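You operate a simulated robot arm through the tools that you are given. There is no shell and no other tool. Be economical: measure what you need, move in short steps, check, and stop when the job is done.

The job below is to be done with a simulated robot arm. You get a single attempt, and the scene is never put back.

Task
Measure the lot 21 filter in the caliper: 19 to 21 mm goes to PASS, any other to HOLD.
Fine: the jaw ends open.

Only the result counts: the job must be done as asked and must still hold three seconds after the hand-in. Knocking over, shifting, dropping, spilling or breaking anything else fails it.

Robot
A 5-joint arm with a two-finger parallel gripper, fixed in place. Base frame: the origin is at the foot of the arm, x ahead of it, y to its left, z up; the work surface is at about z = 4. Units: mm, rad, N and s.
With the tool pointing down near the work surface it reaches from about 260 to 600 mm from the base axis. Its first joint turns from -1.152 to 1.152 rad. The tool tilts only in the upright plane through the base axis and itself; it spins freely about its own axis. Payload 1.57 kg.
Tool frame: the origin (TCP) lies between the finger pads and is the grasp point; the fingertips stand 30 mm ahead of it; z points along the fingers, y is the line along which they close. The gripper opens to 80 mm. The fingers are 17 mm wide and 12 mm thick; the gripper's body (40 by 82 mm) begins 80 mm behind the TCP.
Orientation is that of the tool frame in the base frame, as [roll, pitch, yaw] about the fixed x, y, z axes, in that order (R = Rz(yaw) Ry(pitch) Rx(roll)). With the fingers straight down and closing along the base's y, the tool's x points along the base's -x, its y along +y and its z along -z.

Tools
- The arm moves only by the tool apply_moves. Its argument "rows" is a list of rows, each a list of 7 numbers: the shift along the base's x, y, z in units of 20 mm (1.0 is 20 mm), then the turn, a rotation vector about the base's x, y, z in units of 6 degrees (1.0 is 6 degrees), then the gripper command, from -1 (shut) to 1 (fully open), values between in proportion. In form: [[tx, ty, tz, rx, ry, rz, claw], ...]. A call has 1 to 8 rows; each row shifts and turns the commanded pose from where the row before left it. A call with a number of a shift or a turn outside -1 to 1 is refused whole. A row lasts 0.2 s, in which the tool goes at most 50 mm and 0.15 rad; a call with a longer step from one row to the next is refused whole, and so is a gripper value outside its range. A pose out of reach is approached as far as the arm can. The call stops where the force on the tool passes 50 N (or 10 N more than at its start, if that is more) or the arm is blocked; 0.2 s more then pass. Each finger travels about 153 mm/s and halts on what it meets, pressing with about 32 N; the grip force reading is that of the motor and also rises with nothing between the fingers. The clock runs only during rows and for 0.2 s after the last one: add rows that do not move to give the fingers time. It gives the time, the measured TCP pose, the force on the tool (base axes), the opening and the grip force at its end, in the units of the frame above (readings bear some noise).
- Cameras (640 x 400 px; columns grow to the right, rows downward): "scene" is fixed at [46.8, 409.2, 517.1]; the picture's right is [-0.60, -0.80, 0.00], its down [-0.52, 0.39, -0.76] and it looks along [0.61, -0.46, -0.65] (base axes); focal length 266 px, centre (320, 200). "wrist" rides on the gripper at [72, -7, -122] in the tool frame; the picture's right is [0.09, 1.00, 0.00], its down [-0.84, 0.08, -0.54] and it looks along [-0.54, 0.05, 0.84] (tool axes); focal length 238 px, centre (320, 200). There is no depth. A picture from a camera that has moved, and an enlarged one, comes with that camera's place and axes in the base frame and with its lens.
- camera(camera): a new picture of that camera. No time passes.
- zoom(camera, box): a new picture of the part [left, top, right, bottom] of that camera's present view, enlarged. No time passes.
- job_done(): hands the job in; it is judged then, once.

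Work in short steps. Places have to be worked out from the pictures, the camera data and where the tool is seen: move nearer, look again, correct. Check each grasp and each placing, and mend what went wrong. You have 120 turns and 76 pictures in all, those below and enlarged ones among them. Open the gripper and draw the arm clear of the work before you hand the job in, unless the task says otherwise; then end with one line.

The tools are called after "Request:" as name(argument=value, ...) on one line, values as JSON. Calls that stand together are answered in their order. apply_moves: Moves the arm, as the interface text tells. Its arguments: {"type":"object","properties":{"rows":{"type":"array","items":{"type":"array","items":{"type":"number"}}}},"required":["rows"]} The other tools are called the same way: camera (camera) takes a picture; zoom (camera, box) takes an enlarged picture of a part of a camera's view; job_done () hands the job in.

At the start:

```text
t: 0.0
tcp_pos: [433.8, 115.3, 255.0]
orientation: [3.141, -0.001, -3.141]
force: [0.7, -0.2, 0.2]
finger_gap: 80.3
grasp_force: 0.1
```

scene: 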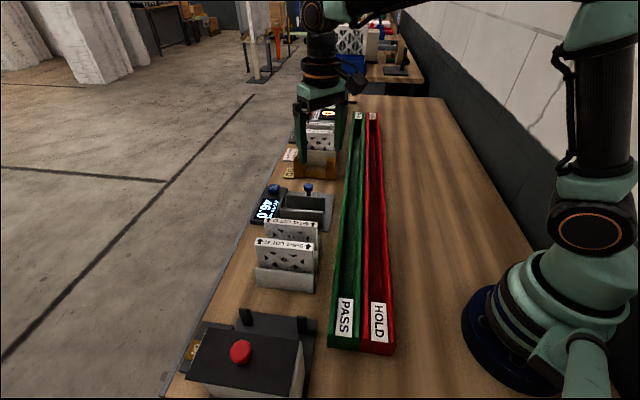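
wrist: 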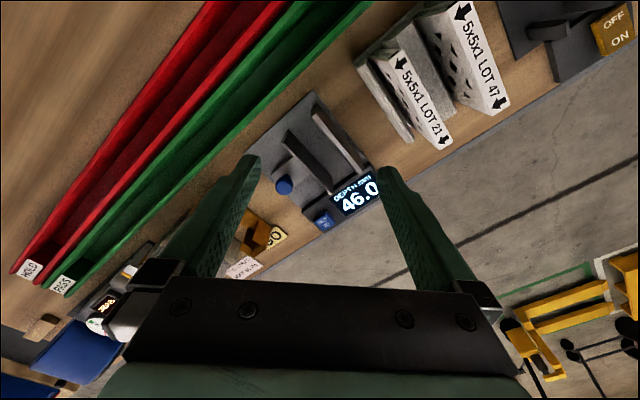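

I start by looking closer at the caliper and the filters from both cameras.

Request:
zoom(camera="scene", box=[230, 170, 350, 300])

Request:
zoom(camera="wrist", box=[240, 0, 540, 240])

Request:
zoom(camera="scene", box=[260, 90, 400, 200])

Request:
zoom(camera="scene", box=[150, 290, 330, 400])

```text
3.08 times, centred on (290, 235) of scene
camera zoom: at [46.8, 409.2, 517.1], right [-0.6, -0.8, 0.0], down [-0.52, 0.39, -0.76], along [0.61, -0.46, -0.65], focal length 818 px, centre (412, 92)
```

zoom: 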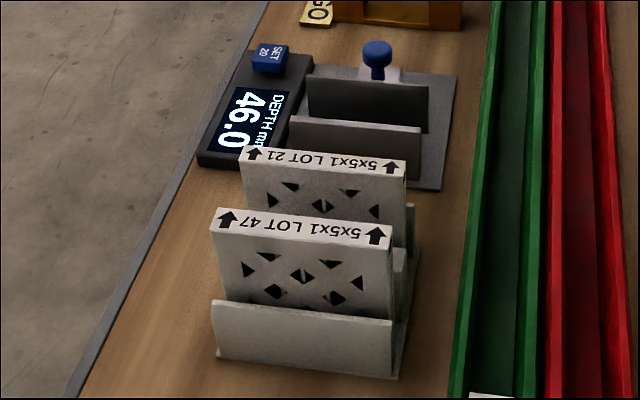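

```text
1.67 times, centred on (390, 120) of wrist
camera zoom: at [362.1, 106.9, 377.0], right [-0.09, 1.0, 0.0], down [0.84, 0.08, 0.54], along [0.54, 0.05, -0.84], focal length 397 px, centre (203, 333)
```

zoom: 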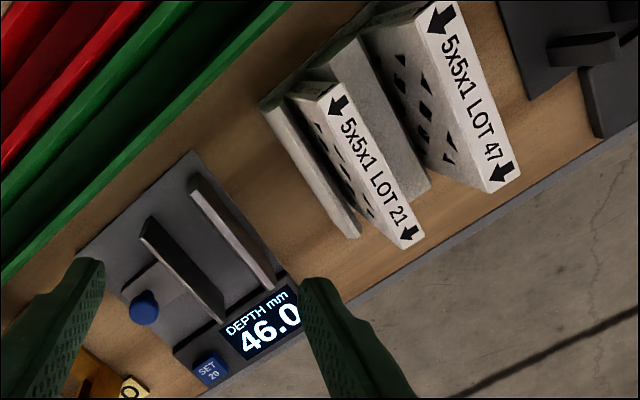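

```text
3.64 times, centred on (330, 145) of scene
camera zoom: at [46.8, 409.2, 517.1], right [-0.6, -0.8, 0.0], down [-0.52, 0.39, -0.76], along [0.61, -0.46, -0.65], focal length 967 px, centre (284, 400)
```

zoom: 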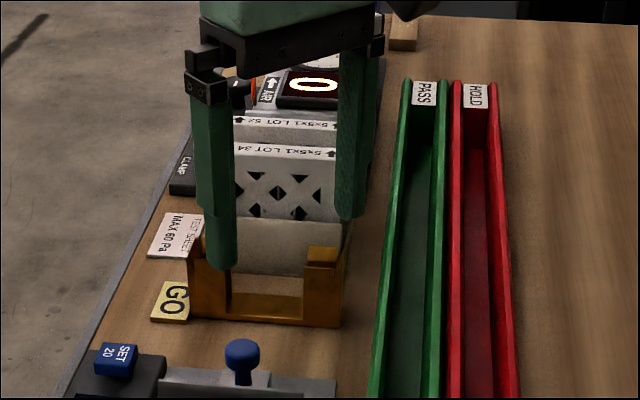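

```text
3.56 times, centred on (240, 345) of scene
camera zoom: at [46.8, 409.2, 517.1], right [-0.6, -0.8, 0.0], down [-0.52, 0.39, -0.76], along [0.61, -0.46, -0.65], focal length 945 px, centre (604, -316)
```

zoom: 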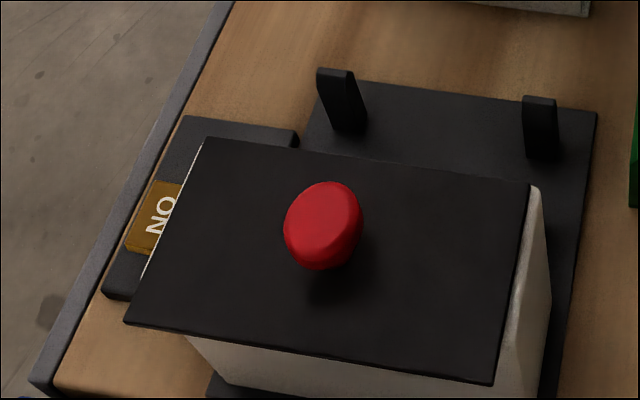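

Triangulating puts the LOT 21 filter's top at about (400, 222, ~105), with its thickness axis along about (0.69, -0.73). I'll turn the tool about +43° and go over it, staying high, to look again.

Request:
apply_moves(rows=[[-0.21, 0.65, 0.1, 0, 0, 0.9, 1], [-0.21, 0.65, 0.1, 0, 0, 0.9, 1], [-0.21, 0.65, 0.1, 0, 0, 0.9, 1], [-0.21, 0.65, 0.1, 0, 0, 0.9, 1], [-0.21, 0.65, 0.1, 0, 0, 0.9, 1], [-0.21, 0.65, 0.1, 0, 0, 0.9, 1], [-0.21, 0.65, 0.1, 0, 0, 0.9, 1], [-0.21, 0.65, 0.1, 0, 0, 0.9, 1]])

Request:
camera(camera="wrist")

Request:
camera(camera="scene")

```text
t: 1.8
tcp_pos: [399.9, 217.8, 269.8]
orientation: [-3.141, 0.0, -2.385]
force: [-0.1, 0.6, 0.2]
finger_gap: 79.9
grasp_force: 0.2
```

```text
69 pictures are left
camera wrist: at [352.4, 162.2, 392.1], right [-0.75, 0.66, 0.0], down [0.56, 0.63, 0.54], along [0.36, 0.41, -0.84], focal length 238 px, centre (320, 200)
```

wrist: 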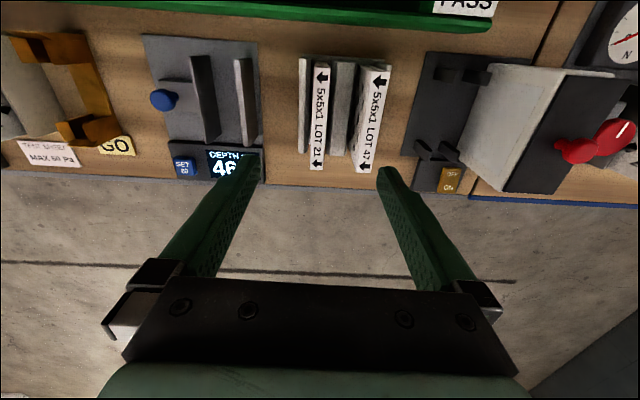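

```text
68 pictures are left
```

scene: 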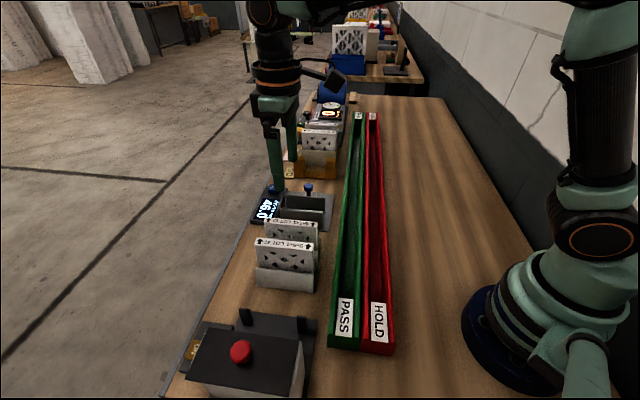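

The filter is right below the tool, its top at roughly z 105–118. I'll descend to TCP z≈185 and look again.

Request:
apply_moves(rows=[[0, 0, -1, 0, 0, 0, 1], [0, 0, -1, 0, 0, 0, 1], [0, 0, -1, 0, 0, 0, 1], [0, 0, -1, 0, 0, 0, 1], [0, 0, 0, 0, 0, 0, 1]])

Request:
camera(camera="wrist")

Request:
zoom(camera="scene", box=[230, 150, 350, 300])

```text
t: 3.0
tcp_pos: [396.7, 216.2, 191.2]
orientation: [-3.142, 0.0, -2.387]
force: [-0.2, 0.3, 0.7]
finger_gap: 80.1
grasp_force: 0.0
```

```text
67 pictures are left
camera wrist: at [350.5, 161.3, 312.9], right [-0.75, 0.66, 0.0], down [0.56, 0.63, 0.54], along [0.36, 0.41, -0.84], focal length 238 px, centre (320, 200)
```

wrist: 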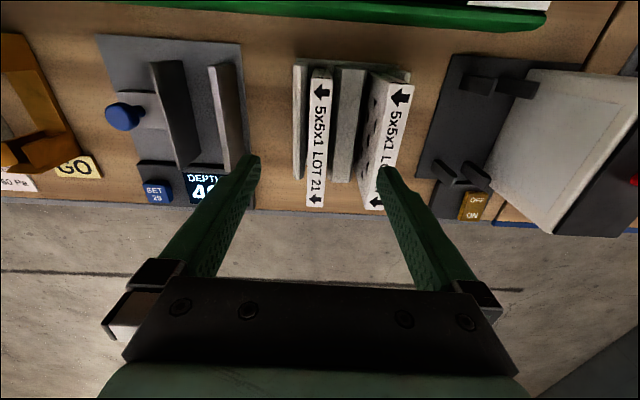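

```text
2.67 times, centred on (290, 225) of scene
camera zoom: at [46.8, 409.2, 517.1], right [-0.6, -0.8, 0.0], down [-0.52, 0.39, -0.76], along [0.61, -0.46, -0.65], focal length 709 px, centre (400, 133)
```

zoom: 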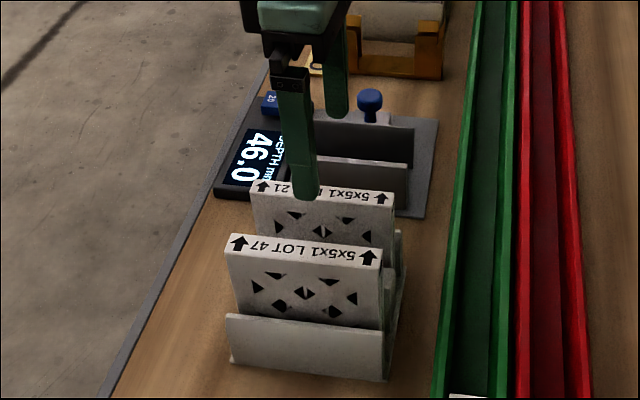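

The views agree on a filter about 20 mm thick whose top is near z 120, with yaw perhaps 2° more than mine. I'll zoom to refine this.

Request:
zoom(camera="wrist", box=[240, 50, 440, 220])

Request:
zoom(camera="wrist", box=[80, 20, 280, 220])

```text
2.35 times, centred on (340, 135) of wrist
camera zoom: at [350.5, 161.3, 312.9], right [-0.75, 0.66, 0.0], down [0.56, 0.63, 0.54], along [0.36, 0.41, -0.84], focal length 561 px, centre (273, 353)
```

zoom: 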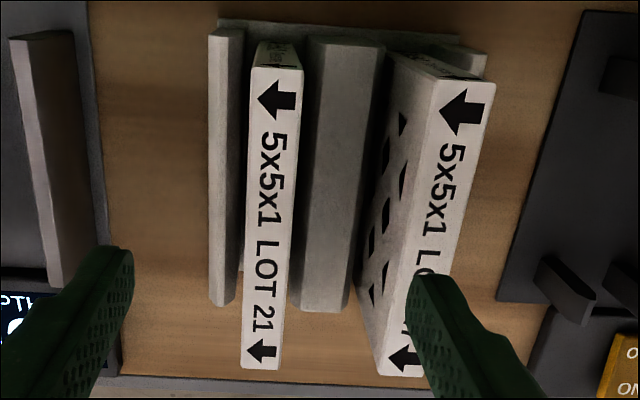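

```text
2.00 times, centred on (180, 120) of wrist
camera zoom: at [350.5, 161.3, 312.9], right [-0.75, 0.66, 0.0], down [0.56, 0.63, 0.54], along [0.36, 0.41, -0.84], focal length 477 px, centre (600, 360)
```

zoom: 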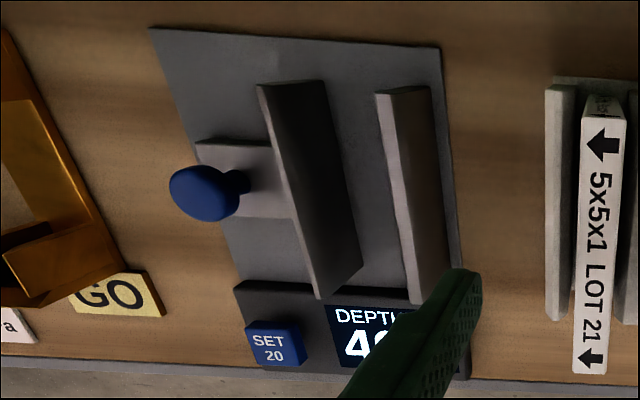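

The filter axis is at 45.1° heading and its centre is a few mm off. I'll correct, narrow the fingers to about 44 mm, go down to z≈150 and check clearance to LOT 47.

Request:
apply_moves(rows=[[0.18, -0.03, 0, 0, 0, 0.3, 0.1], [0, 0, -0.7, 0, 0, 0, 0.1], [0, 0, -0.7, 0, 0, 0, 0.1], [0, 0, -0.6, 0, 0, 0, 0.1], [0, 0, 0, 0, 0, 0, 0.1]])

Request:
camera(camera="wrist")

Request:
zoom(camera="scene", box=[230, 150, 350, 300])

```text
t: 4.2
tcp_pos: [403.0, 216.6, 152.1]
orientation: [3.141, 0.001, -2.356]
force: [0.6, -0.6, 0.0]
finger_gap: 44.0
grasp_force: 0.2
```

```text
63 pictures are left
camera wrist: at [358.4, 160.2, 272.7], right [-0.77, 0.64, 0.0], down [0.54, 0.65, 0.54], along [0.35, 0.42, -0.84], focal length 238 px, centre (320, 200)
```

wrist: 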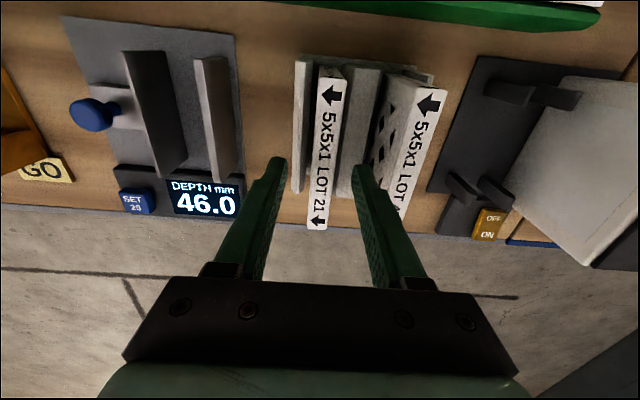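

```text
2.67 times, centred on (290, 225) of scene
camera zoom: at [46.8, 409.2, 517.1], right [-0.6, -0.8, 0.0], down [-0.52, 0.39, -0.76], along [0.61, -0.46, -0.65], focal length 709 px, centre (400, 133)
```

zoom: 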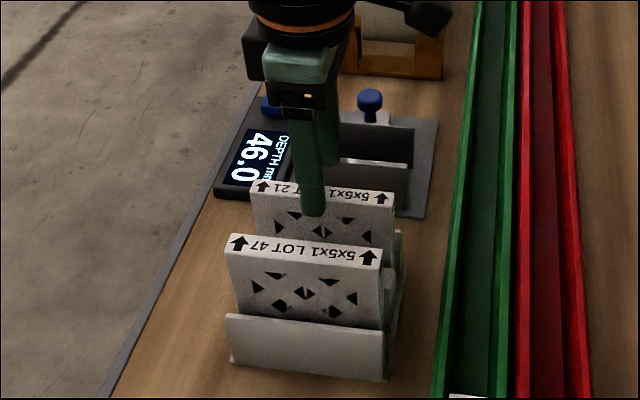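

Yaw matches and the fingers straddle the filter with room on both sides; top is about z 113. I nudge 1 mm, descend to z≈100 and close.

Request:
apply_moves(rows=[[-0.04, 0.04, -0.8, 0, 0, 0, 0.1], [0, 0, -0.8, 0, 0, 0, 0.1], [0, 0, -0.9, 0, 0, 0, 0.1], [0, 0, 0, 0, 0, 0, 0.1]])

Request:
camera(camera="wrist")

Request:
zoom(camera="scene", box=[230, 150, 350, 300])

```text
t: 5.2
tcp_pos: [400.8, 217.5, 101.5]
orientation: [3.139, -0.001, -2.356]
force: [0.0, -0.3, 0.0]
finger_gap: 44.0
grasp_force: 0.1
```

```text
61 pictures are left
camera wrist: at [356.6, 161.0, 221.8], right [-0.77, 0.64, 0.0], down [0.54, 0.65, 0.54], along [0.35, 0.42, -0.84], focal length 238 px, centre (320, 200)
```

wrist: 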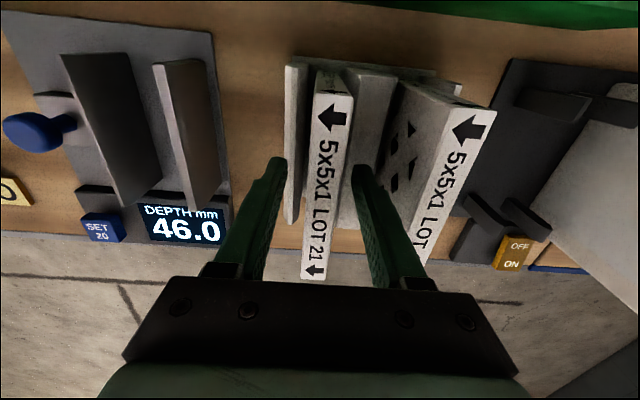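

```text
2.67 times, centred on (290, 225) of scene
camera zoom: at [46.8, 409.2, 517.1], right [-0.6, -0.8, 0.0], down [-0.52, 0.39, -0.76], along [0.61, -0.46, -0.65], focal length 709 px, centre (400, 133)
```

zoom: 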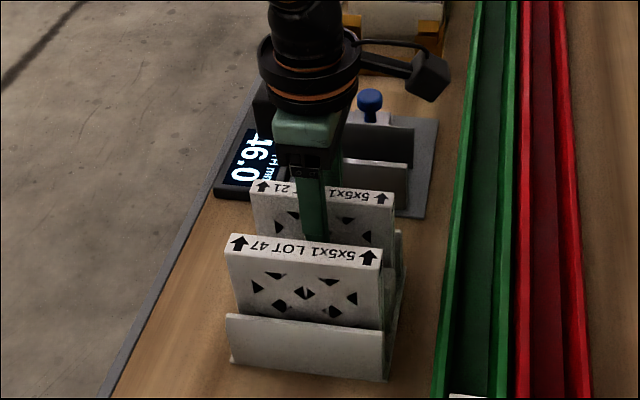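

Fingers straddle the filter well. Closing.

Request:
apply_moves(rows=[[0, 0, 0, 0, 0, 0, -0.3], [0, 0, 0, 0, 0, 0, -1], [0, 0, 0, 0, 0, 0, -1], [0, 0, 0, 0, 0, 0, -1]])

```text
t: 6.2
tcp_pos: [402.9, 217.0, 101.0]
orientation: [3.142, -0.001, -2.354]
force: [-0.2, 0.1, -0.2]
finger_gap: 16.3
grasp_force: 32.1
```

It holds 16.3 mm between the fingers. I lift straight up and check.

Request:
apply_moves(rows=[[0, 0, 0.5, 0, 0, 0, -1], [0, 0, 1, 0, 0, 0, -1], [0, 0, 1, 0, 0, 0, -1], [0, 0, 1, 0, 0, 0, -1], [0, 0, 1, 0, 0, 0, -1], [0, 0, 1, 0, 0, 0, -1], [0, 0, 1, 0, 0, 0, -1], [0, 0, 0, 0, 0, 0, -1]])

Request:
camera(camera="wrist")

Request:
camera(camera="scene")

```text
t: 8.0
tcp_pos: [402.8, 216.6, 229.5]
orientation: [3.141, 0.001, -2.357]
force: [-0.5, -0.1, -2.0]
finger_gap: 16.2
grasp_force: 31.4
```

```text
59 pictures are left
camera wrist: at [357.0, 160.6, 351.4], right [-0.77, 0.64, 0.0], down [0.54, 0.65, 0.54], along [0.35, 0.42, -0.84], focal length 238 px, centre (320, 200)
```

wrist: 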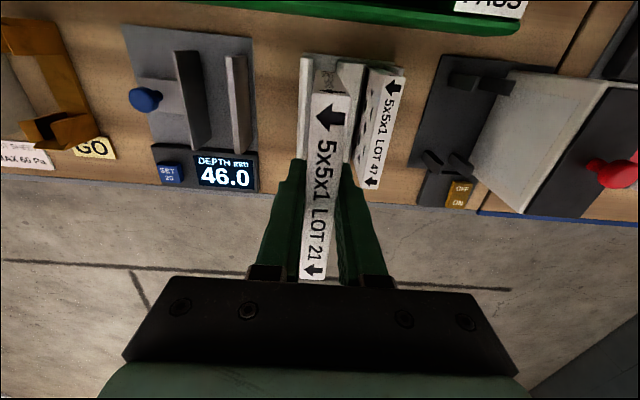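

```text
58 pictures are left
```

scene: 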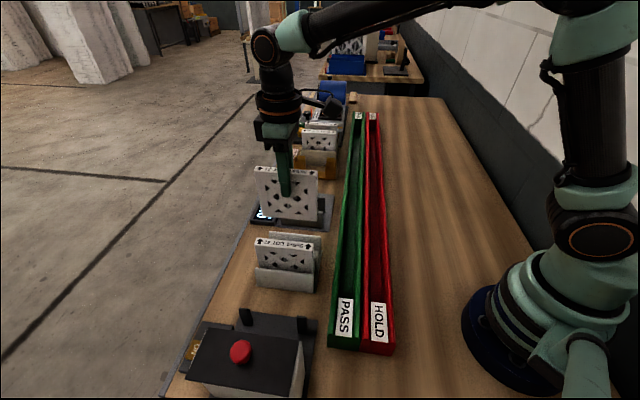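

The filter hangs straight; its top is about 18 mm above the TCP and its bottom about 94 mm below. Now I zoom on the caliper to place the jaws.

Request:
zoom(camera="wrist", box=[110, 10, 310, 200])

```text
2.11 times, centred on (210, 105) of wrist
camera zoom: at [357.0, 160.6, 351.4], right [-0.77, 0.64, 0.0], down [0.54, 0.65, 0.54], along [0.35, 0.42, -0.84], focal length 502 px, centre (552, 400)
```

zoom: 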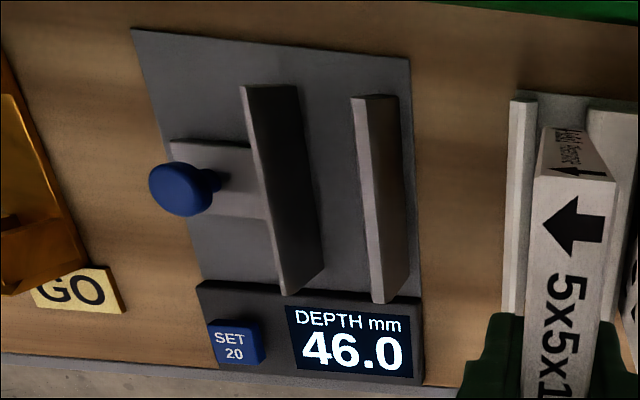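

I'll zoom tighter on the jaws for precise edges.

Request:
zoom(camera="wrist", box=[160, 35, 260, 165])

Request:
zoom(camera="scene", box=[245, 160, 345, 260])

```text
3.08 times, centred on (210, 100) of wrist
camera zoom: at [357.0, 160.6, 351.4], right [-0.77, 0.64, 0.0], down [0.54, 0.65, 0.54], along [0.35, 0.42, -0.84], focal length 733 px, centre (658, 508)
```

zoom: 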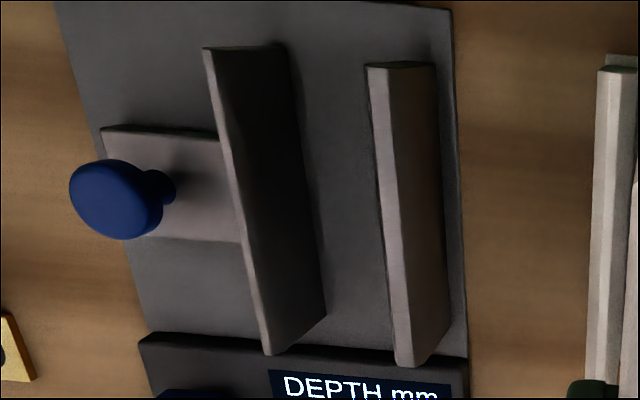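

```text
4.00 times, centred on (295, 210) of scene
camera zoom: at [46.8, 409.2, 517.1], right [-0.6, -0.8, 0.0], down [-0.52, 0.39, -0.76], along [0.61, -0.46, -0.65], focal length 1063 px, centre (420, 160)
```

zoom: 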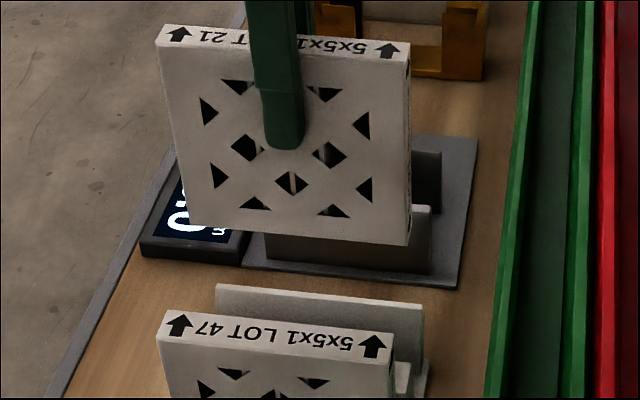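

From this view the jaw tops are near z≈68, and the gap centre lies about 128 mm along the row from the filter. I move the filter over the gap, staying high, and check.

Request:
apply_moves(rows=[[0.857, -0.911, 0, 0, 0, 0, -1], [0.857, -0.911, 0, 0, 0, 0, -1], [0.857, -0.911, 0, 0, 0, 0, -1], [0.857, -0.911, 0, 0, 0, 0, -1], [0.857, -0.911, 0, 0, 0, 0, -1], [0, 0, 0, 0, 0, 0, -1]])

Request:
camera(camera="wrist")

Request:
zoom(camera="scene", box=[240, 100, 360, 250])

```text
t: 9.4
tcp_pos: [487.9, 126.5, 231.4]
orientation: [-3.141, 0.0, -2.358]
force: [-0.1, 0.9, 0.1]
finger_gap: 16.4
grasp_force: 31.6
```

```text
54 pictures are left
camera wrist: at [442.3, 70.4, 352.6], right [-0.77, 0.64, 0.0], down [0.54, 0.65, 0.54], along [0.35, 0.42, -0.84], focal length 238 px, centre (320, 200)
```

wrist: 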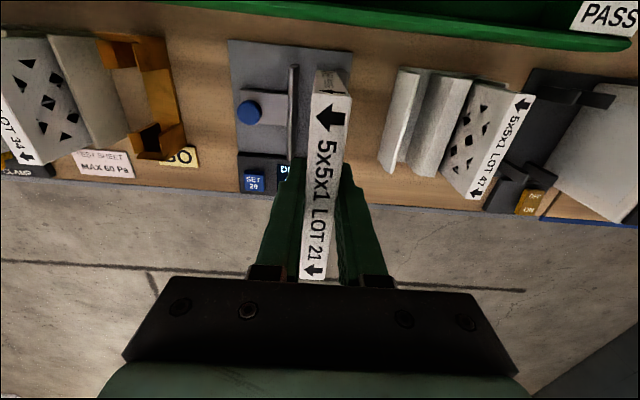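

```text
2.67 times, centred on (300, 175) of scene
camera zoom: at [46.8, 409.2, 517.1], right [-0.6, -0.8, 0.0], down [-0.52, 0.39, -0.76], along [0.61, -0.46, -0.65], focal length 709 px, centre (373, 267)
```

zoom: 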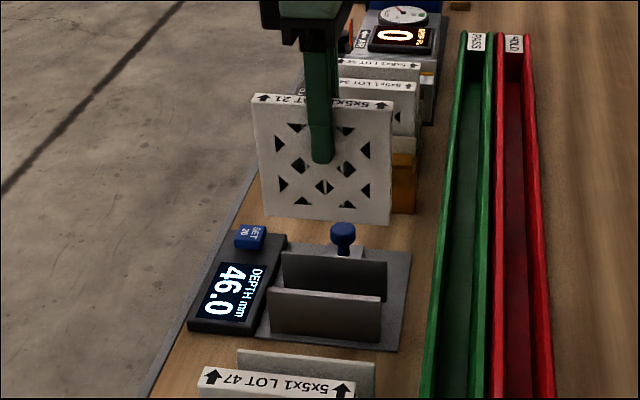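

The moving jaw's inner face is about 29 mm from the filter's centre line. I zoom the scene view on the jaws to fix the other face.

Request:
zoom(camera="scene", box=[265, 180, 335, 240])

```text
6.67 times, centred on (300, 210) of scene
camera zoom: at [46.8, 409.2, 517.1], right [-0.6, -0.8, 0.0], down [-0.52, 0.39, -0.76], along [0.61, -0.46, -0.65], focal length 1772 px, centre (453, 133)
```

zoom: 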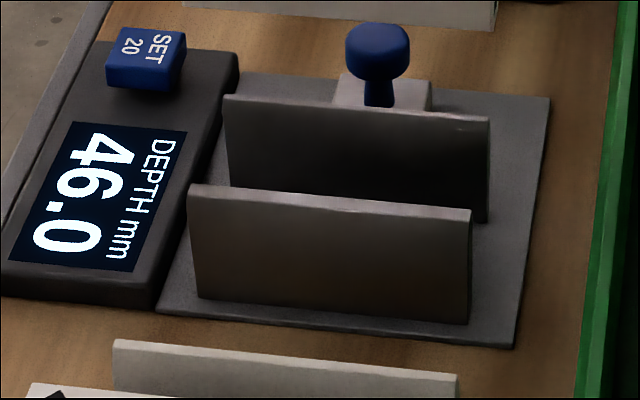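

Wrist and scene estimates agree: moving jaw about 29 mm to one side, fixed jaw about 20 mm to the other, tops near z 60–68. I shift 4 mm along the row to be central and lower until the filter's bottom is just above the jaw tops.

Request:
apply_moves(rows=[[0.14, -0.14, -0.5, 0, 0, 0, -1], [0, 0, -1, 0, 0, 0, -1], [0, 0, -1, 0, 0, 0, -1], [0, 0, -0.4, 0, 0, 0, -1], [0, 0, 0, 0, 0, 0, -1]])

Request:
camera(camera="wrist")

Request:
zoom(camera="scene", box=[240, 130, 360, 250])

```text
t: 10.6
tcp_pos: [492.0, 123.8, 173.0]
orientation: [3.14, 0.001, -2.355]
force: [-0.6, -0.4, -0.2]
finger_gap: 16.3
grasp_force: 31.3
```

```text
51 pictures are left
camera wrist: at [446.1, 67.3, 294.2], right [-0.77, 0.64, 0.0], down [0.54, 0.65, 0.54], along [0.35, 0.42, -0.84], focal length 238 px, centre (320, 200)
```

wrist: 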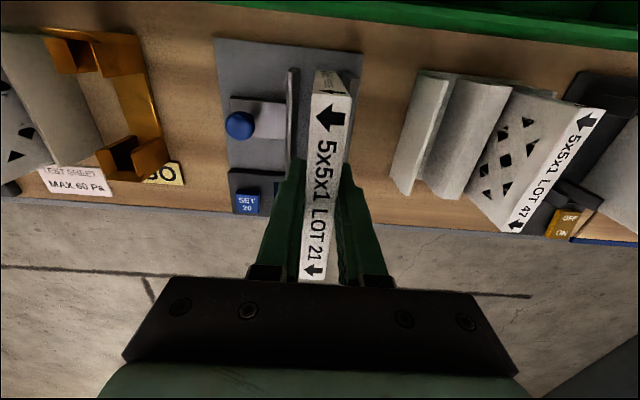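

```text
3.33 times, centred on (300, 190) of scene
camera zoom: at [46.8, 409.2, 517.1], right [-0.6, -0.8, 0.0], down [-0.52, 0.39, -0.76], along [0.61, -0.46, -0.65], focal length 886 px, centre (387, 233)
```

zoom: 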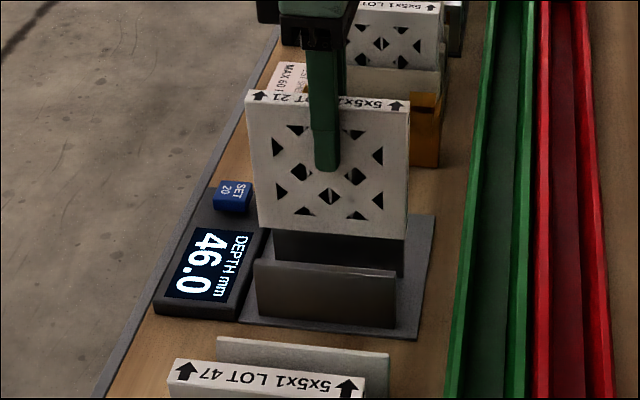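

Alignment holds: both jaws ~24 mm from the filter's centre. I lower between the jaws to z≈115.

Request:
apply_moves(rows=[[0, 0, -0.7, 0, 0, 0, -1], [0, 0, -0.7, 0, 0, 0, -1], [0, 0, -0.7, 0, 0, 0, -1], [0, 0, -0.7, 0, 0, 0, -1], [0, 0, 0, 0, 0, 0, -1]])

Request:
zoom(camera="scene", box=[240, 130, 360, 250])

Request:
camera(camera="wrist")

```text
t: 11.8
tcp_pos: [492.2, 125.2, 117.2]
orientation: [3.14, 0.001, -2.356]
force: [-0.4, -0.1, -1.2]
finger_gap: 16.5
grasp_force: 31.5
```

```text
3.33 times, centred on (300, 190) of scene
camera zoom: at [46.8, 409.2, 517.1], right [-0.6, -0.8, 0.0], down [-0.52, 0.39, -0.76], along [0.61, -0.46, -0.65], focal length 886 px, centre (387, 233)
```

zoom: 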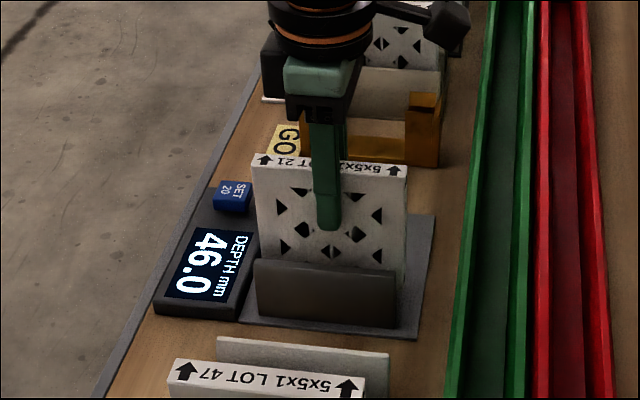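

```text
48 pictures are left
camera wrist: at [447.0, 67.8, 239.0], right [-0.77, 0.64, 0.0], down [0.54, 0.65, 0.54], along [0.35, 0.42, -0.84], focal length 238 px, centre (320, 200)
```

wrist: 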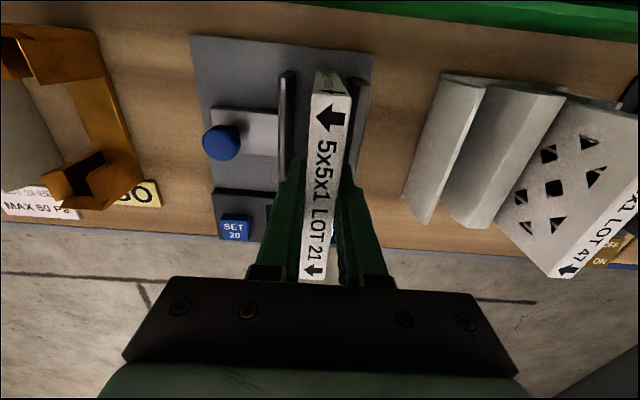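

The filter is between the jaws. I lower slowly to find contact with the plate.

Request:
apply_moves(rows=[[0, 0, -0.2, 0, 0, 0, -1], [0, 0, -0.2, 0, 0, 0, -1], [0, 0, 0, 0, 0, 0, -1]])

```text
t: 12.6
tcp_pos: [490.6, 122.6, 110.5]
orientation: [3.141, 0.0, -2.356]
force: [-0.4, -0.7, -0.8]
finger_gap: 16.2
grasp_force: 32.1
```

Request:
apply_moves(rows=[[0, 0, -0.1, 0, 0, 0, -1], [0, 0, 0, 0, 0, 0, -1]])

```text
t: 13.2
tcp_pos: [491.4, 125.3, 108.2]
orientation: [3.141, -0.001, -2.357]
force: [-0.3, 0.4, -0.4]
finger_gap: 16.2
grasp_force: 32.0
```

No contact yet; continuing in small steps.

Request:
apply_moves(rows=[[0, 0, -0.1, 0, 0, 0, -1], [0, 0, 0, 0, 0, 0, -1]])

Request:
apply_moves(rows=[[0, 0, -0.1, 0, 0, 0, -1], [0, 0, 0, 0, 0, 0, -1]])

```text
t: 13.8
tcp_pos: [490.9, 125.0, 106.0]
orientation: [-3.141, 0.001, -2.357]
force: [0.3, 0.6, -1.4]
finger_gap: 16.4
grasp_force: 31.4
```

```text
t: 14.4
tcp_pos: [491.4, 124.6, 104.4]
orientation: [-3.141, -0.001, -2.355]
force: [0.1, -0.1, -0.4]
finger_gap: 16.1
grasp_force: 31.6
```

Still free; I continue at 1.6 mm per step.

Request:
apply_moves(rows=[[0, 0, -0.08, 0, 0, 0, -1], [0, 0, 0, 0, 0, 0, -1]])

Request:
apply_moves(rows=[[0, 0, -0.08, 0, 0, 0, -1], [0, 0, 0, 0, 0, 0, -1]])

```text
t: 15.0
tcp_pos: [491.0, 124.4, 102.8]
orientation: [-3.141, -0.001, -2.355]
force: [0.5, 0.2, -0.4]
finger_gap: 16.6
grasp_force: 31.5
```

```text
t: 15.6
tcp_pos: [490.0, 125.1, 100.3]
orientation: [3.141, 0.0, -2.357]
force: [-0.2, 0.3, -0.5]
finger_gap: 16.5
grasp_force: 31.5
```

Request:
apply_moves(rows=[[0, 0, -0.08, 0, 0, 0, -1], [0, 0, 0, 0, 0, 0, -1]])

Request:
zoom(camera="scene", box=[250, 160, 340, 240])

```text
t: 16.2
tcp_pos: [491.2, 124.3, 100.0]
orientation: [3.141, 0.0, -2.357]
force: [-8.0, -4.7, 20.8]
finger_gap: 16.4
grasp_force: 32.1
```

```text
5.00 times, centred on (295, 200) of scene
camera zoom: at [46.7, 409.1, 517.2], right [-0.6, -0.8, 0.0], down [-0.52, 0.39, -0.76], along [0.61, -0.46, -0.65], focal length 1329 px, centre (445, 200)
```

zoom: 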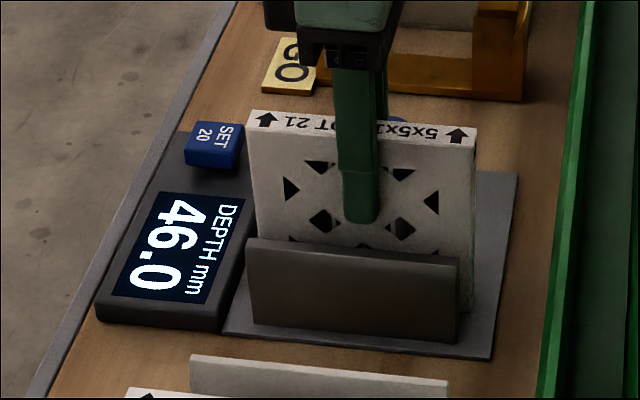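

Contact with the plate (force up 21 N). I ease up 0.8 mm and open just a little (22 mm) so the fingers clear the jaws, then rise.

Request:
apply_moves(rows=[[0, 0, 0.04, 0, 0, 0, -1], [0, 0, 0, 0, 0, 0, -1]])

Request:
apply_moves(rows=[[0, 0, 0, 0, 0, 0, -0.55], [0, 0, 0, 0, 0, 0, -0.45], [0, 0, 0, 0, 0, 0, -0.45]])

Request:
camera(camera="wrist")

```text
t: 16.8
tcp_pos: [490.8, 124.9, 100.4]
orientation: [-3.14, 0.001, -2.355]
force: [-4.6, -2.0, 18.7]
finger_gap: 16.4
grasp_force: 31.6
```

```text
t: 17.6
tcp_pos: [491.3, 124.5, 99.2]
orientation: [3.141, 0.0, -2.355]
force: [-0.9, 0.4, 0.4]
finger_gap: 21.8
grasp_force: 0.0
```

```text
46 pictures are left
camera wrist: at [445.4, 67.9, 220.9], right [-0.77, 0.64, 0.0], down [0.54, 0.65, 0.54], along [0.35, 0.42, -0.84], focal length 238 px, centre (320, 200)
```

wrist: 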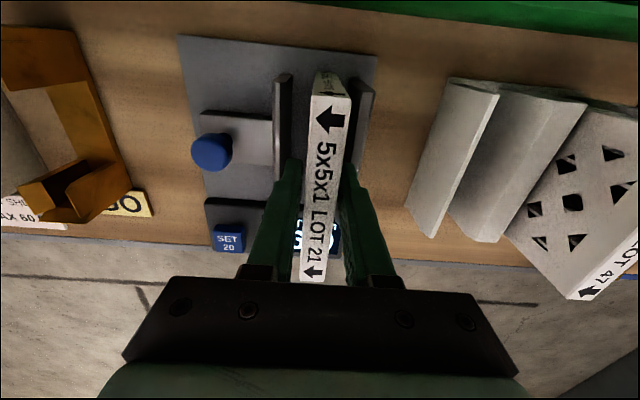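

Released and upright. I rise straight up slowly.

Request:
apply_moves(rows=[[0, 0, 0.3, 0, 0, 0, -0.45], [0, 0, 0.6, 0, 0, 0, -0.45], [0, 0, 0.8, 0, 0, 0, -0.45], [0, 0, 0.9, 0, 0, 0, -0.45], [0, 0, 1, 0, 0, 0, -0.45], [0, 0, 1, 0, 0, 0, -0.45], [0, 0, 1, 0, 0, 0, -0.45], [0, 0, 0, 0, 0, 0, -0.45]])

Request:
camera(camera="wrist")

Request:
zoom(camera="scene", box=[250, 160, 340, 240])

```text
t: 19.4
tcp_pos: [491.0, 125.4, 211.7]
orientation: [-3.14, -0.002, -2.356]
force: [-0.2, 0.2, -0.9]
finger_gap: 22.2
grasp_force: 0.0
```

```text
45 pictures are left
camera wrist: at [445.0, 69.3, 334.0], right [-0.77, 0.64, 0.0], down [0.54, 0.65, 0.54], along [0.35, 0.42, -0.84], focal length 238 px, centre (320, 200)
```

wrist: 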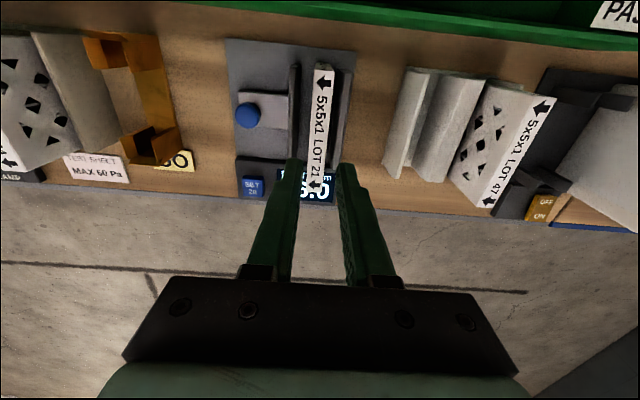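

```text
5.00 times, centred on (295, 200) of scene
camera zoom: at [46.8, 409.2, 517.1], right [-0.6, -0.8, 0.0], down [-0.52, 0.39, -0.76], along [0.61, -0.46, -0.65], focal length 1329 px, centre (445, 200)
```

zoom: 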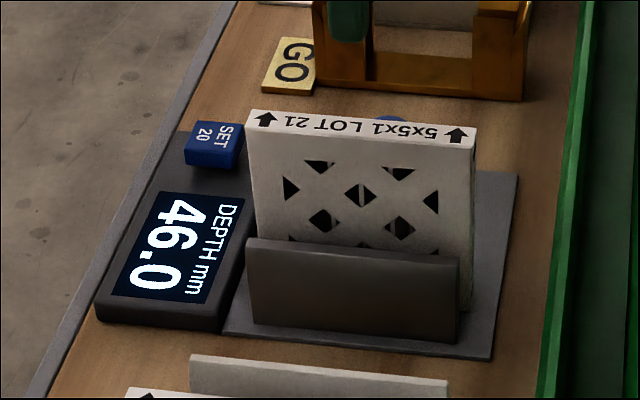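

The filter stands upright in the caliper. Knob head triangulates to about (555, 67, 40); I move above it with the fingers closing along the row direction.

Request:
apply_moves(rows=[[0.8, -0.73, 0, 0, 0, 0, -0.4], [0.8, -0.73, 0, 0, 0, 0, 0.2], [0.8, -0.73, 0, 0, 0, 0, 0.7], [0.8, -0.73, 0, 0, 0, 0, 0.7], [0, 0, -1, 0, 0, 0, 0.7], [0, 0, -1, 0, 0, 0, 0.7], [0, 0, 0, 0, 0, 0, 0.7]])

Request:
camera(camera="wrist")

Request:
zoom(camera="scene", box=[250, 120, 370, 240])

```text
t: 21.0
tcp_pos: [554.4, 66.1, 169.0]
orientation: [-3.14, 0.0, -2.357]
force: [0.5, 0.5, -0.2]
finger_gap: 67.9
grasp_force: 0.0
```

```text
43 pictures are left
camera wrist: at [509.2, 10.1, 292.0], right [-0.77, 0.64, 0.0], down [0.54, 0.65, 0.54], along [0.35, 0.42, -0.84], focal length 238 px, centre (320, 200)
```

wrist: 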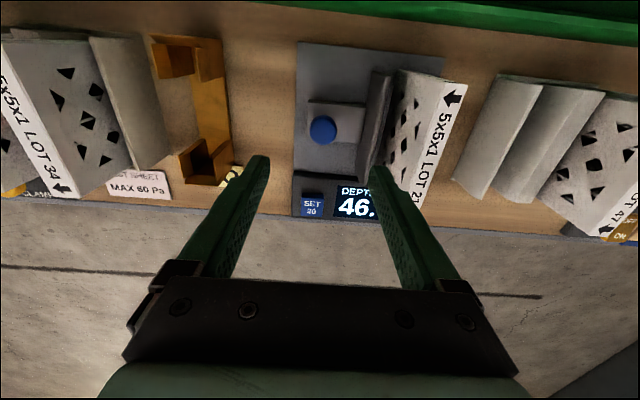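

```text
3.33 times, centred on (310, 180) of scene
camera zoom: at [46.8, 409.2, 517.1], right [-0.6, -0.8, 0.0], down [-0.52, 0.39, -0.76], along [0.61, -0.46, -0.65], focal length 886 px, centre (353, 267)
```

zoom: 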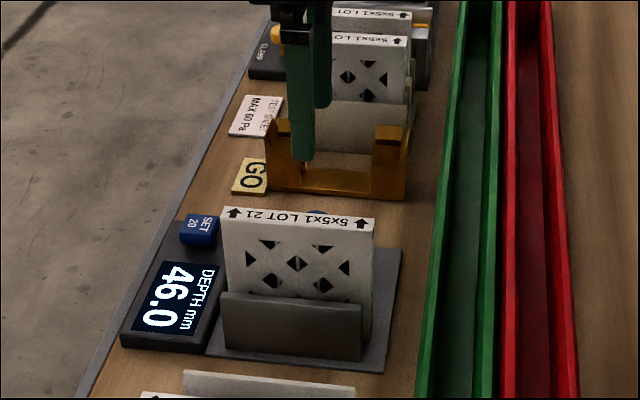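

The knob is centred between the fingers (within 2 mm). I narrow to 56 mm and descend to z≈56.

Request:
apply_moves(rows=[[-0.05, 0.06, -0.7, 0, 0, 0, 0.4], [0, 0, -1, 0, 0, 0, 0.4], [0, 0, -1, 0, 0, 0, 0.4], [0, 0, -1, 0, 0, 0, 0.4], [0, 0, -1, 0, 0, 0, 0.4], [0, 0, 0, 0, 0, 0, 0.4]])

Request:
camera(camera="wrist")

Request:
zoom(camera="scene", box=[250, 140, 350, 240])

```text
t: 22.4
tcp_pos: [553.3, 68.5, 77.5]
orientation: [-3.14, 0.0, -2.355]
force: [1.2, 0.8, 0.2]
finger_gap: 56.3
grasp_force: 0.2
```

```text
41 pictures are left
camera wrist: at [508.6, 12.5, 199.0], right [-0.77, 0.64, 0.0], down [0.54, 0.65, 0.54], along [0.35, 0.42, -0.84], focal length 238 px, centre (320, 200)
```

wrist: 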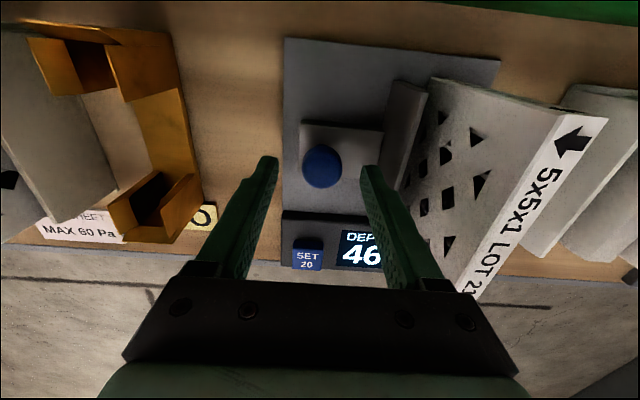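

```text
4.00 times, centred on (300, 190) of scene
camera zoom: at [46.8, 409.2, 517.1], right [-0.6, -0.8, 0.0], down [-0.52, 0.39, -0.76], along [0.61, -0.46, -0.65], focal length 1063 px, centre (400, 240)
```

zoom: 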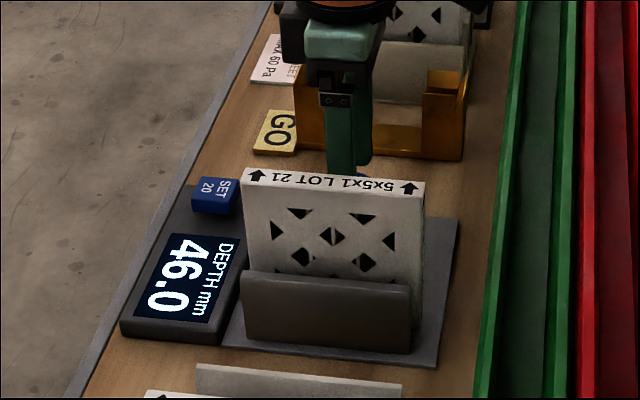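

Well centred on the knob. I go down 23 mm more and close on it.

Request:
apply_moves(rows=[[0, 0, -0.6, 0, 0, 0, 0.4], [0, 0, -0.55, 0, 0, 0, 0.4], [0, 0, 0, 0, 0, 0, 0.4], [0, 0, 0, 0, 0, 0, -0.1], [0, 0, 0, 0, 0, 0, -0.6], [0, 0, 0, 0, 0, 0, -1], [0, 0, 0, 0, 0, 0, -1]])

Request:
camera(camera="wrist")

```text
t: 24.0
tcp_pos: [552.3, 69.9, 54.2]
orientation: [3.141, 0.0, -2.354]
force: [-8.8, 7.4, 1.5]
finger_gap: 27.0
grasp_force: 37.5
```

```text
39 pictures are left
camera wrist: at [508.2, 13.0, 176.2], right [-0.77, 0.64, 0.0], down [0.54, 0.65, 0.54], along [0.34, 0.42, -0.84], focal length 238 px, centre (320, 200)
```

wrist: 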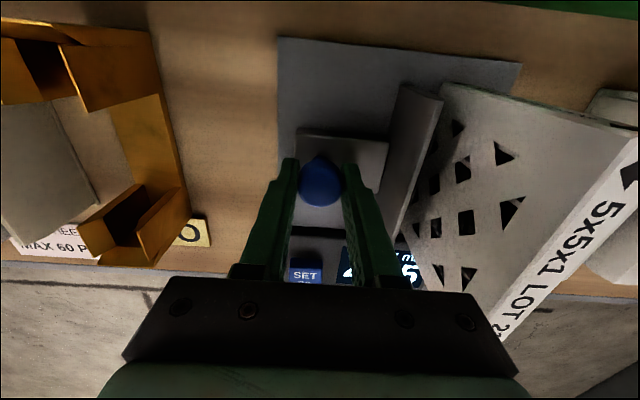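

The knob is gripped. I push the jaw toward the filter 12 mm and read the display.

Request:
apply_moves(rows=[[-0.14, 0.14, 0, 0, 0, 0, -1], [-0.14, 0.14, 0, 0, 0, 0, -1], [-0.14, 0.14, 0, 0, 0, 0, -1], [0, 0, 0, 0, 0, 0, -1]])

Request:
zoom(camera="scene", box=[250, 140, 350, 240])

```text
t: 25.0
tcp_pos: [545.4, 76.8, 55.4]
orientation: [3.141, -0.001, -2.354]
force: [-1.0, -2.1, -5.0]
finger_gap: 26.8
grasp_force: 37.8
```

```text
4.00 times, centred on (300, 190) of scene
camera zoom: at [46.8, 409.2, 517.1], right [-0.6, -0.8, 0.0], down [-0.52, 0.39, -0.76], along [0.61, -0.46, -0.65], focal length 1063 px, centre (400, 240)
```

zoom: 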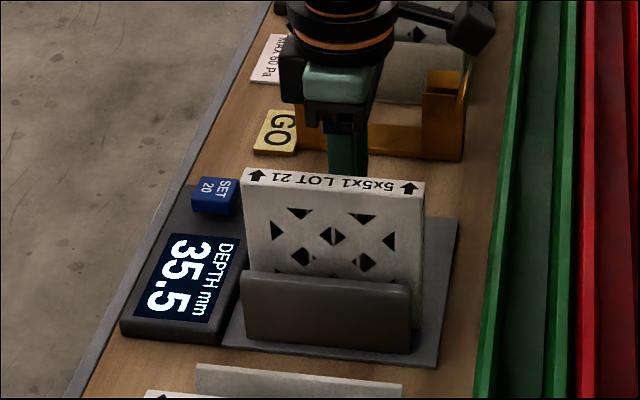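

The display reads 35.5 and tracks the jaw. I keep pushing.

Request:
apply_moves(rows=[[-0.1, 0.1, 0, 0, 0, 0, -1], [-0.1, 0.1, 0, 0, 0, 0, -1], [-0.1, 0.1, 0, 0, 0, 0, -1], [-0.1, 0.1, 0, 0, 0, 0, -1], [0, 0, 0, 0, 0, 0, -1]])

Request:
zoom(camera="scene", box=[250, 140, 350, 240])

```text
t: 26.2
tcp_pos: [536.9, 84.6, 54.0]
orientation: [-3.139, 0.002, -2.354]
force: [8.1, 9.2, -8.8]
finger_gap: 27.1
grasp_force: 37.6
```

```text
4.00 times, centred on (300, 190) of scene
camera zoom: at [46.9, 409.2, 517.1], right [-0.6, -0.8, 0.0], down [-0.52, 0.39, -0.76], along [0.61, -0.46, -0.65], focal length 1063 px, centre (400, 240)
```

zoom: 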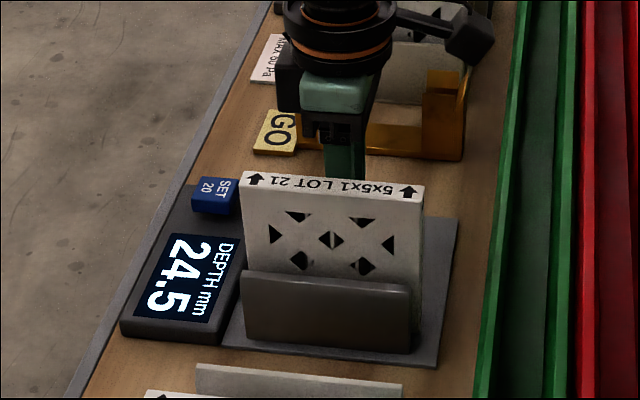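

Reading 24.5, and the filter is now sliding toward the fixed jaw. I continue in small steps, easing the slight sideways load.

Request:
apply_moves(rows=[[-0.08, 0.1, 0.01, 0, 0, 0, -1], [-0.08, 0.1, 0.01, 0, 0, 0, -1], [0, 0, 0, 0, 0, 0, -1]])

Request:
zoom(camera="scene", box=[250, 140, 350, 240])

```text
t: 27.0
tcp_pos: [533.4, 88.5, 54.8]
orientation: [3.142, 0.0, -2.357]
force: [6.1, 5.2, -10.1]
finger_gap: 26.9
grasp_force: 37.2
```

```text
4.00 times, centred on (300, 190) of scene
camera zoom: at [46.9, 409.2, 517.1], right [-0.6, -0.8, 0.0], down [-0.52, 0.39, -0.76], along [0.61, -0.46, -0.65], focal length 1063 px, centre (400, 240)
```

zoom: 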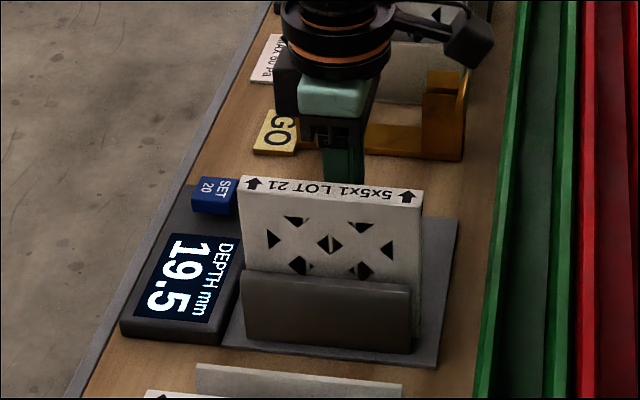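

19.5 with no clamping force yet, so it isn't seated. Continuing gently.

Request:
apply_moves(rows=[[-0.08, 0.08, 0.01, 0, 0, 0, -1], [0, 0, 0, 0, 0, 0, -1]])

Request:
apply_moves(rows=[[-0.08, 0.08, 0.01, 0, 0, 0, -1], [0, 0, 0, 0, 0, 0, -1]])

Request:
zoom(camera="scene", box=[250, 140, 350, 240])

```text
t: 27.6
tcp_pos: [531.4, 90.5, 54.8]
orientation: [-3.141, 0.0, -2.356]
force: [10.0, 1.8, -14.8]
finger_gap: 27.1
grasp_force: 37.3
```

```text
t: 28.2
tcp_pos: [532.6, 90.7, 55.1]
orientation: [-3.14, 0.001, -2.359]
force: [17.1, -17.9, -16.5]
finger_gap: 26.9
grasp_force: 37.6
```

```text
4.00 times, centred on (300, 190) of scene
camera zoom: at [46.9, 409.2, 517.1], right [-0.6, -0.8, 0.0], down [-0.52, 0.39, -0.76], along [0.61, -0.46, -0.65], focal length 1063 px, centre (400, 240)
```

zoom: 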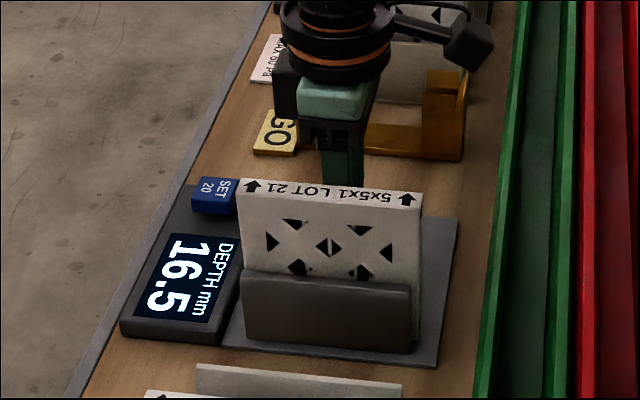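

Seated with ~25 N: reads 16.5 mm, matching the gripper's 16.3 → HOLD. Now I draw the jaw back open.

Request:
apply_moves(rows=[[0.08, -0.08, -0.03, 0, 0, 0, -1], [0.16, -0.16, 0, 0, 0, 0, -1], [0.18, -0.18, 0, 0, 0, 0, -1], [0.18, -0.18, 0, 0, 0, 0, -1], [0.18, -0.18, 0, 0, 0, 0, -1], [0.18, -0.18, 0, 0, 0, 0, -1], [0.12, -0.12, 0, 0, 0, 0, -1], [0, 0, 0, 0, 0, 0, -1]])

Request:
zoom(camera="scene", box=[250, 140, 350, 240])

```text
t: 30.0
tcp_pos: [553.9, 70.5, 54.7]
orientation: [3.141, -0.001, -2.357]
force: [-12.0, -9.6, 13.7]
finger_gap: 27.0
grasp_force: 37.8
```

```text
4.00 times, centred on (300, 190) of scene
camera zoom: at [46.8, 409.2, 517.1], right [-0.6, -0.8, 0.0], down [-0.52, 0.39, -0.76], along [0.61, -0.46, -0.65], focal length 1063 px, centre (400, 240)
```

zoom: 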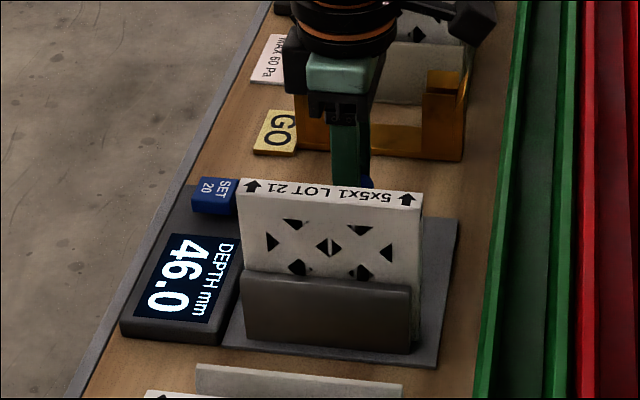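

Jaw is fully open (46.0) and the filter stands by the fixed jaw. I ease the load, release the knob and rise.

Request:
apply_moves(rows=[[-0.03, -0.03, 0.03, 0, 0, 0, -1], [0, 0, 0, 0, 0, 0, -0.2], [0, 0, 0, 0, 0, 0, 0.3], [0, 0, 0, 0, 0, 0, 0.3], [0, 0, 0.7, 0, 0, 0, 0.3], [0, 0, 1, 0, 0, 0, 0.3], [0, 0, 1, 0, 0, 0, 0.3], [0, 0, 1, 0, 0, 0, 0.3]])

Request:
apply_moves(rows=[[0, 0, 1, 0, 0, 0, 0.1], [0, 0, 1, 0, 0, 0, 0.1], [0, 0, 1, 0, 0, 0, 0.1], [-0.7, 0.7, 0, 0, 0, 0, 0.1], [-0.7, 0.7, 0, 0, 0, 0, 0.1], [-0.7, 0.7, 0, 0, 0, 0, 0.1], [0, 0, 0, 0, 0, 0, 0.1]])

Request:
camera(camera="wrist")

Request:
camera(camera="scene")

```text
t: 31.8
tcp_pos: [552.8, 68.9, 129.9]
orientation: [3.141, 0.001, -2.355]
force: [-1.0, -0.5, -0.1]
finger_gap: 52.1
grasp_force: 0.1
```

```text
t: 33.4
tcp_pos: [509.1, 111.2, 189.0]
orientation: [3.141, -0.001, -2.356]
force: [-0.4, -1.0, -0.3]
finger_gap: 43.8
grasp_force: 0.1
```

```text
33 pictures are left
camera wrist: at [464.2, 55.2, 310.6], right [-0.77, 0.64, 0.0], down [0.54, 0.65, 0.54], along [0.35, 0.42, -0.84], focal length 238 px, centre (320, 200)
```

wrist: 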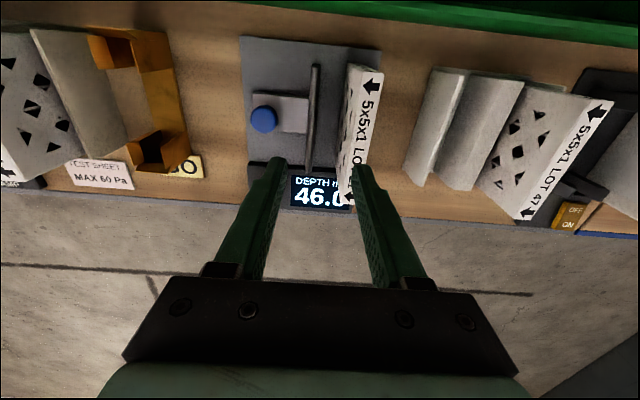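

```text
32 pictures are left
```

scene: 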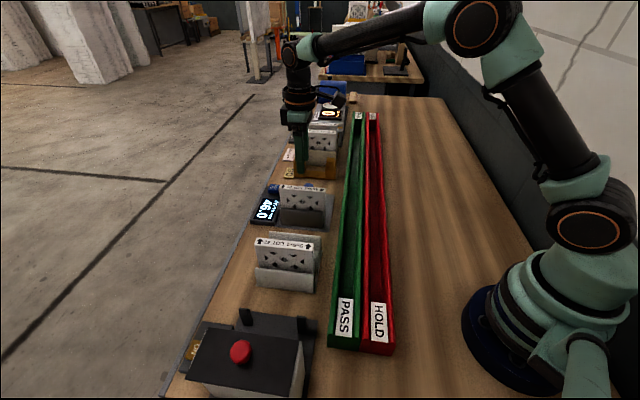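

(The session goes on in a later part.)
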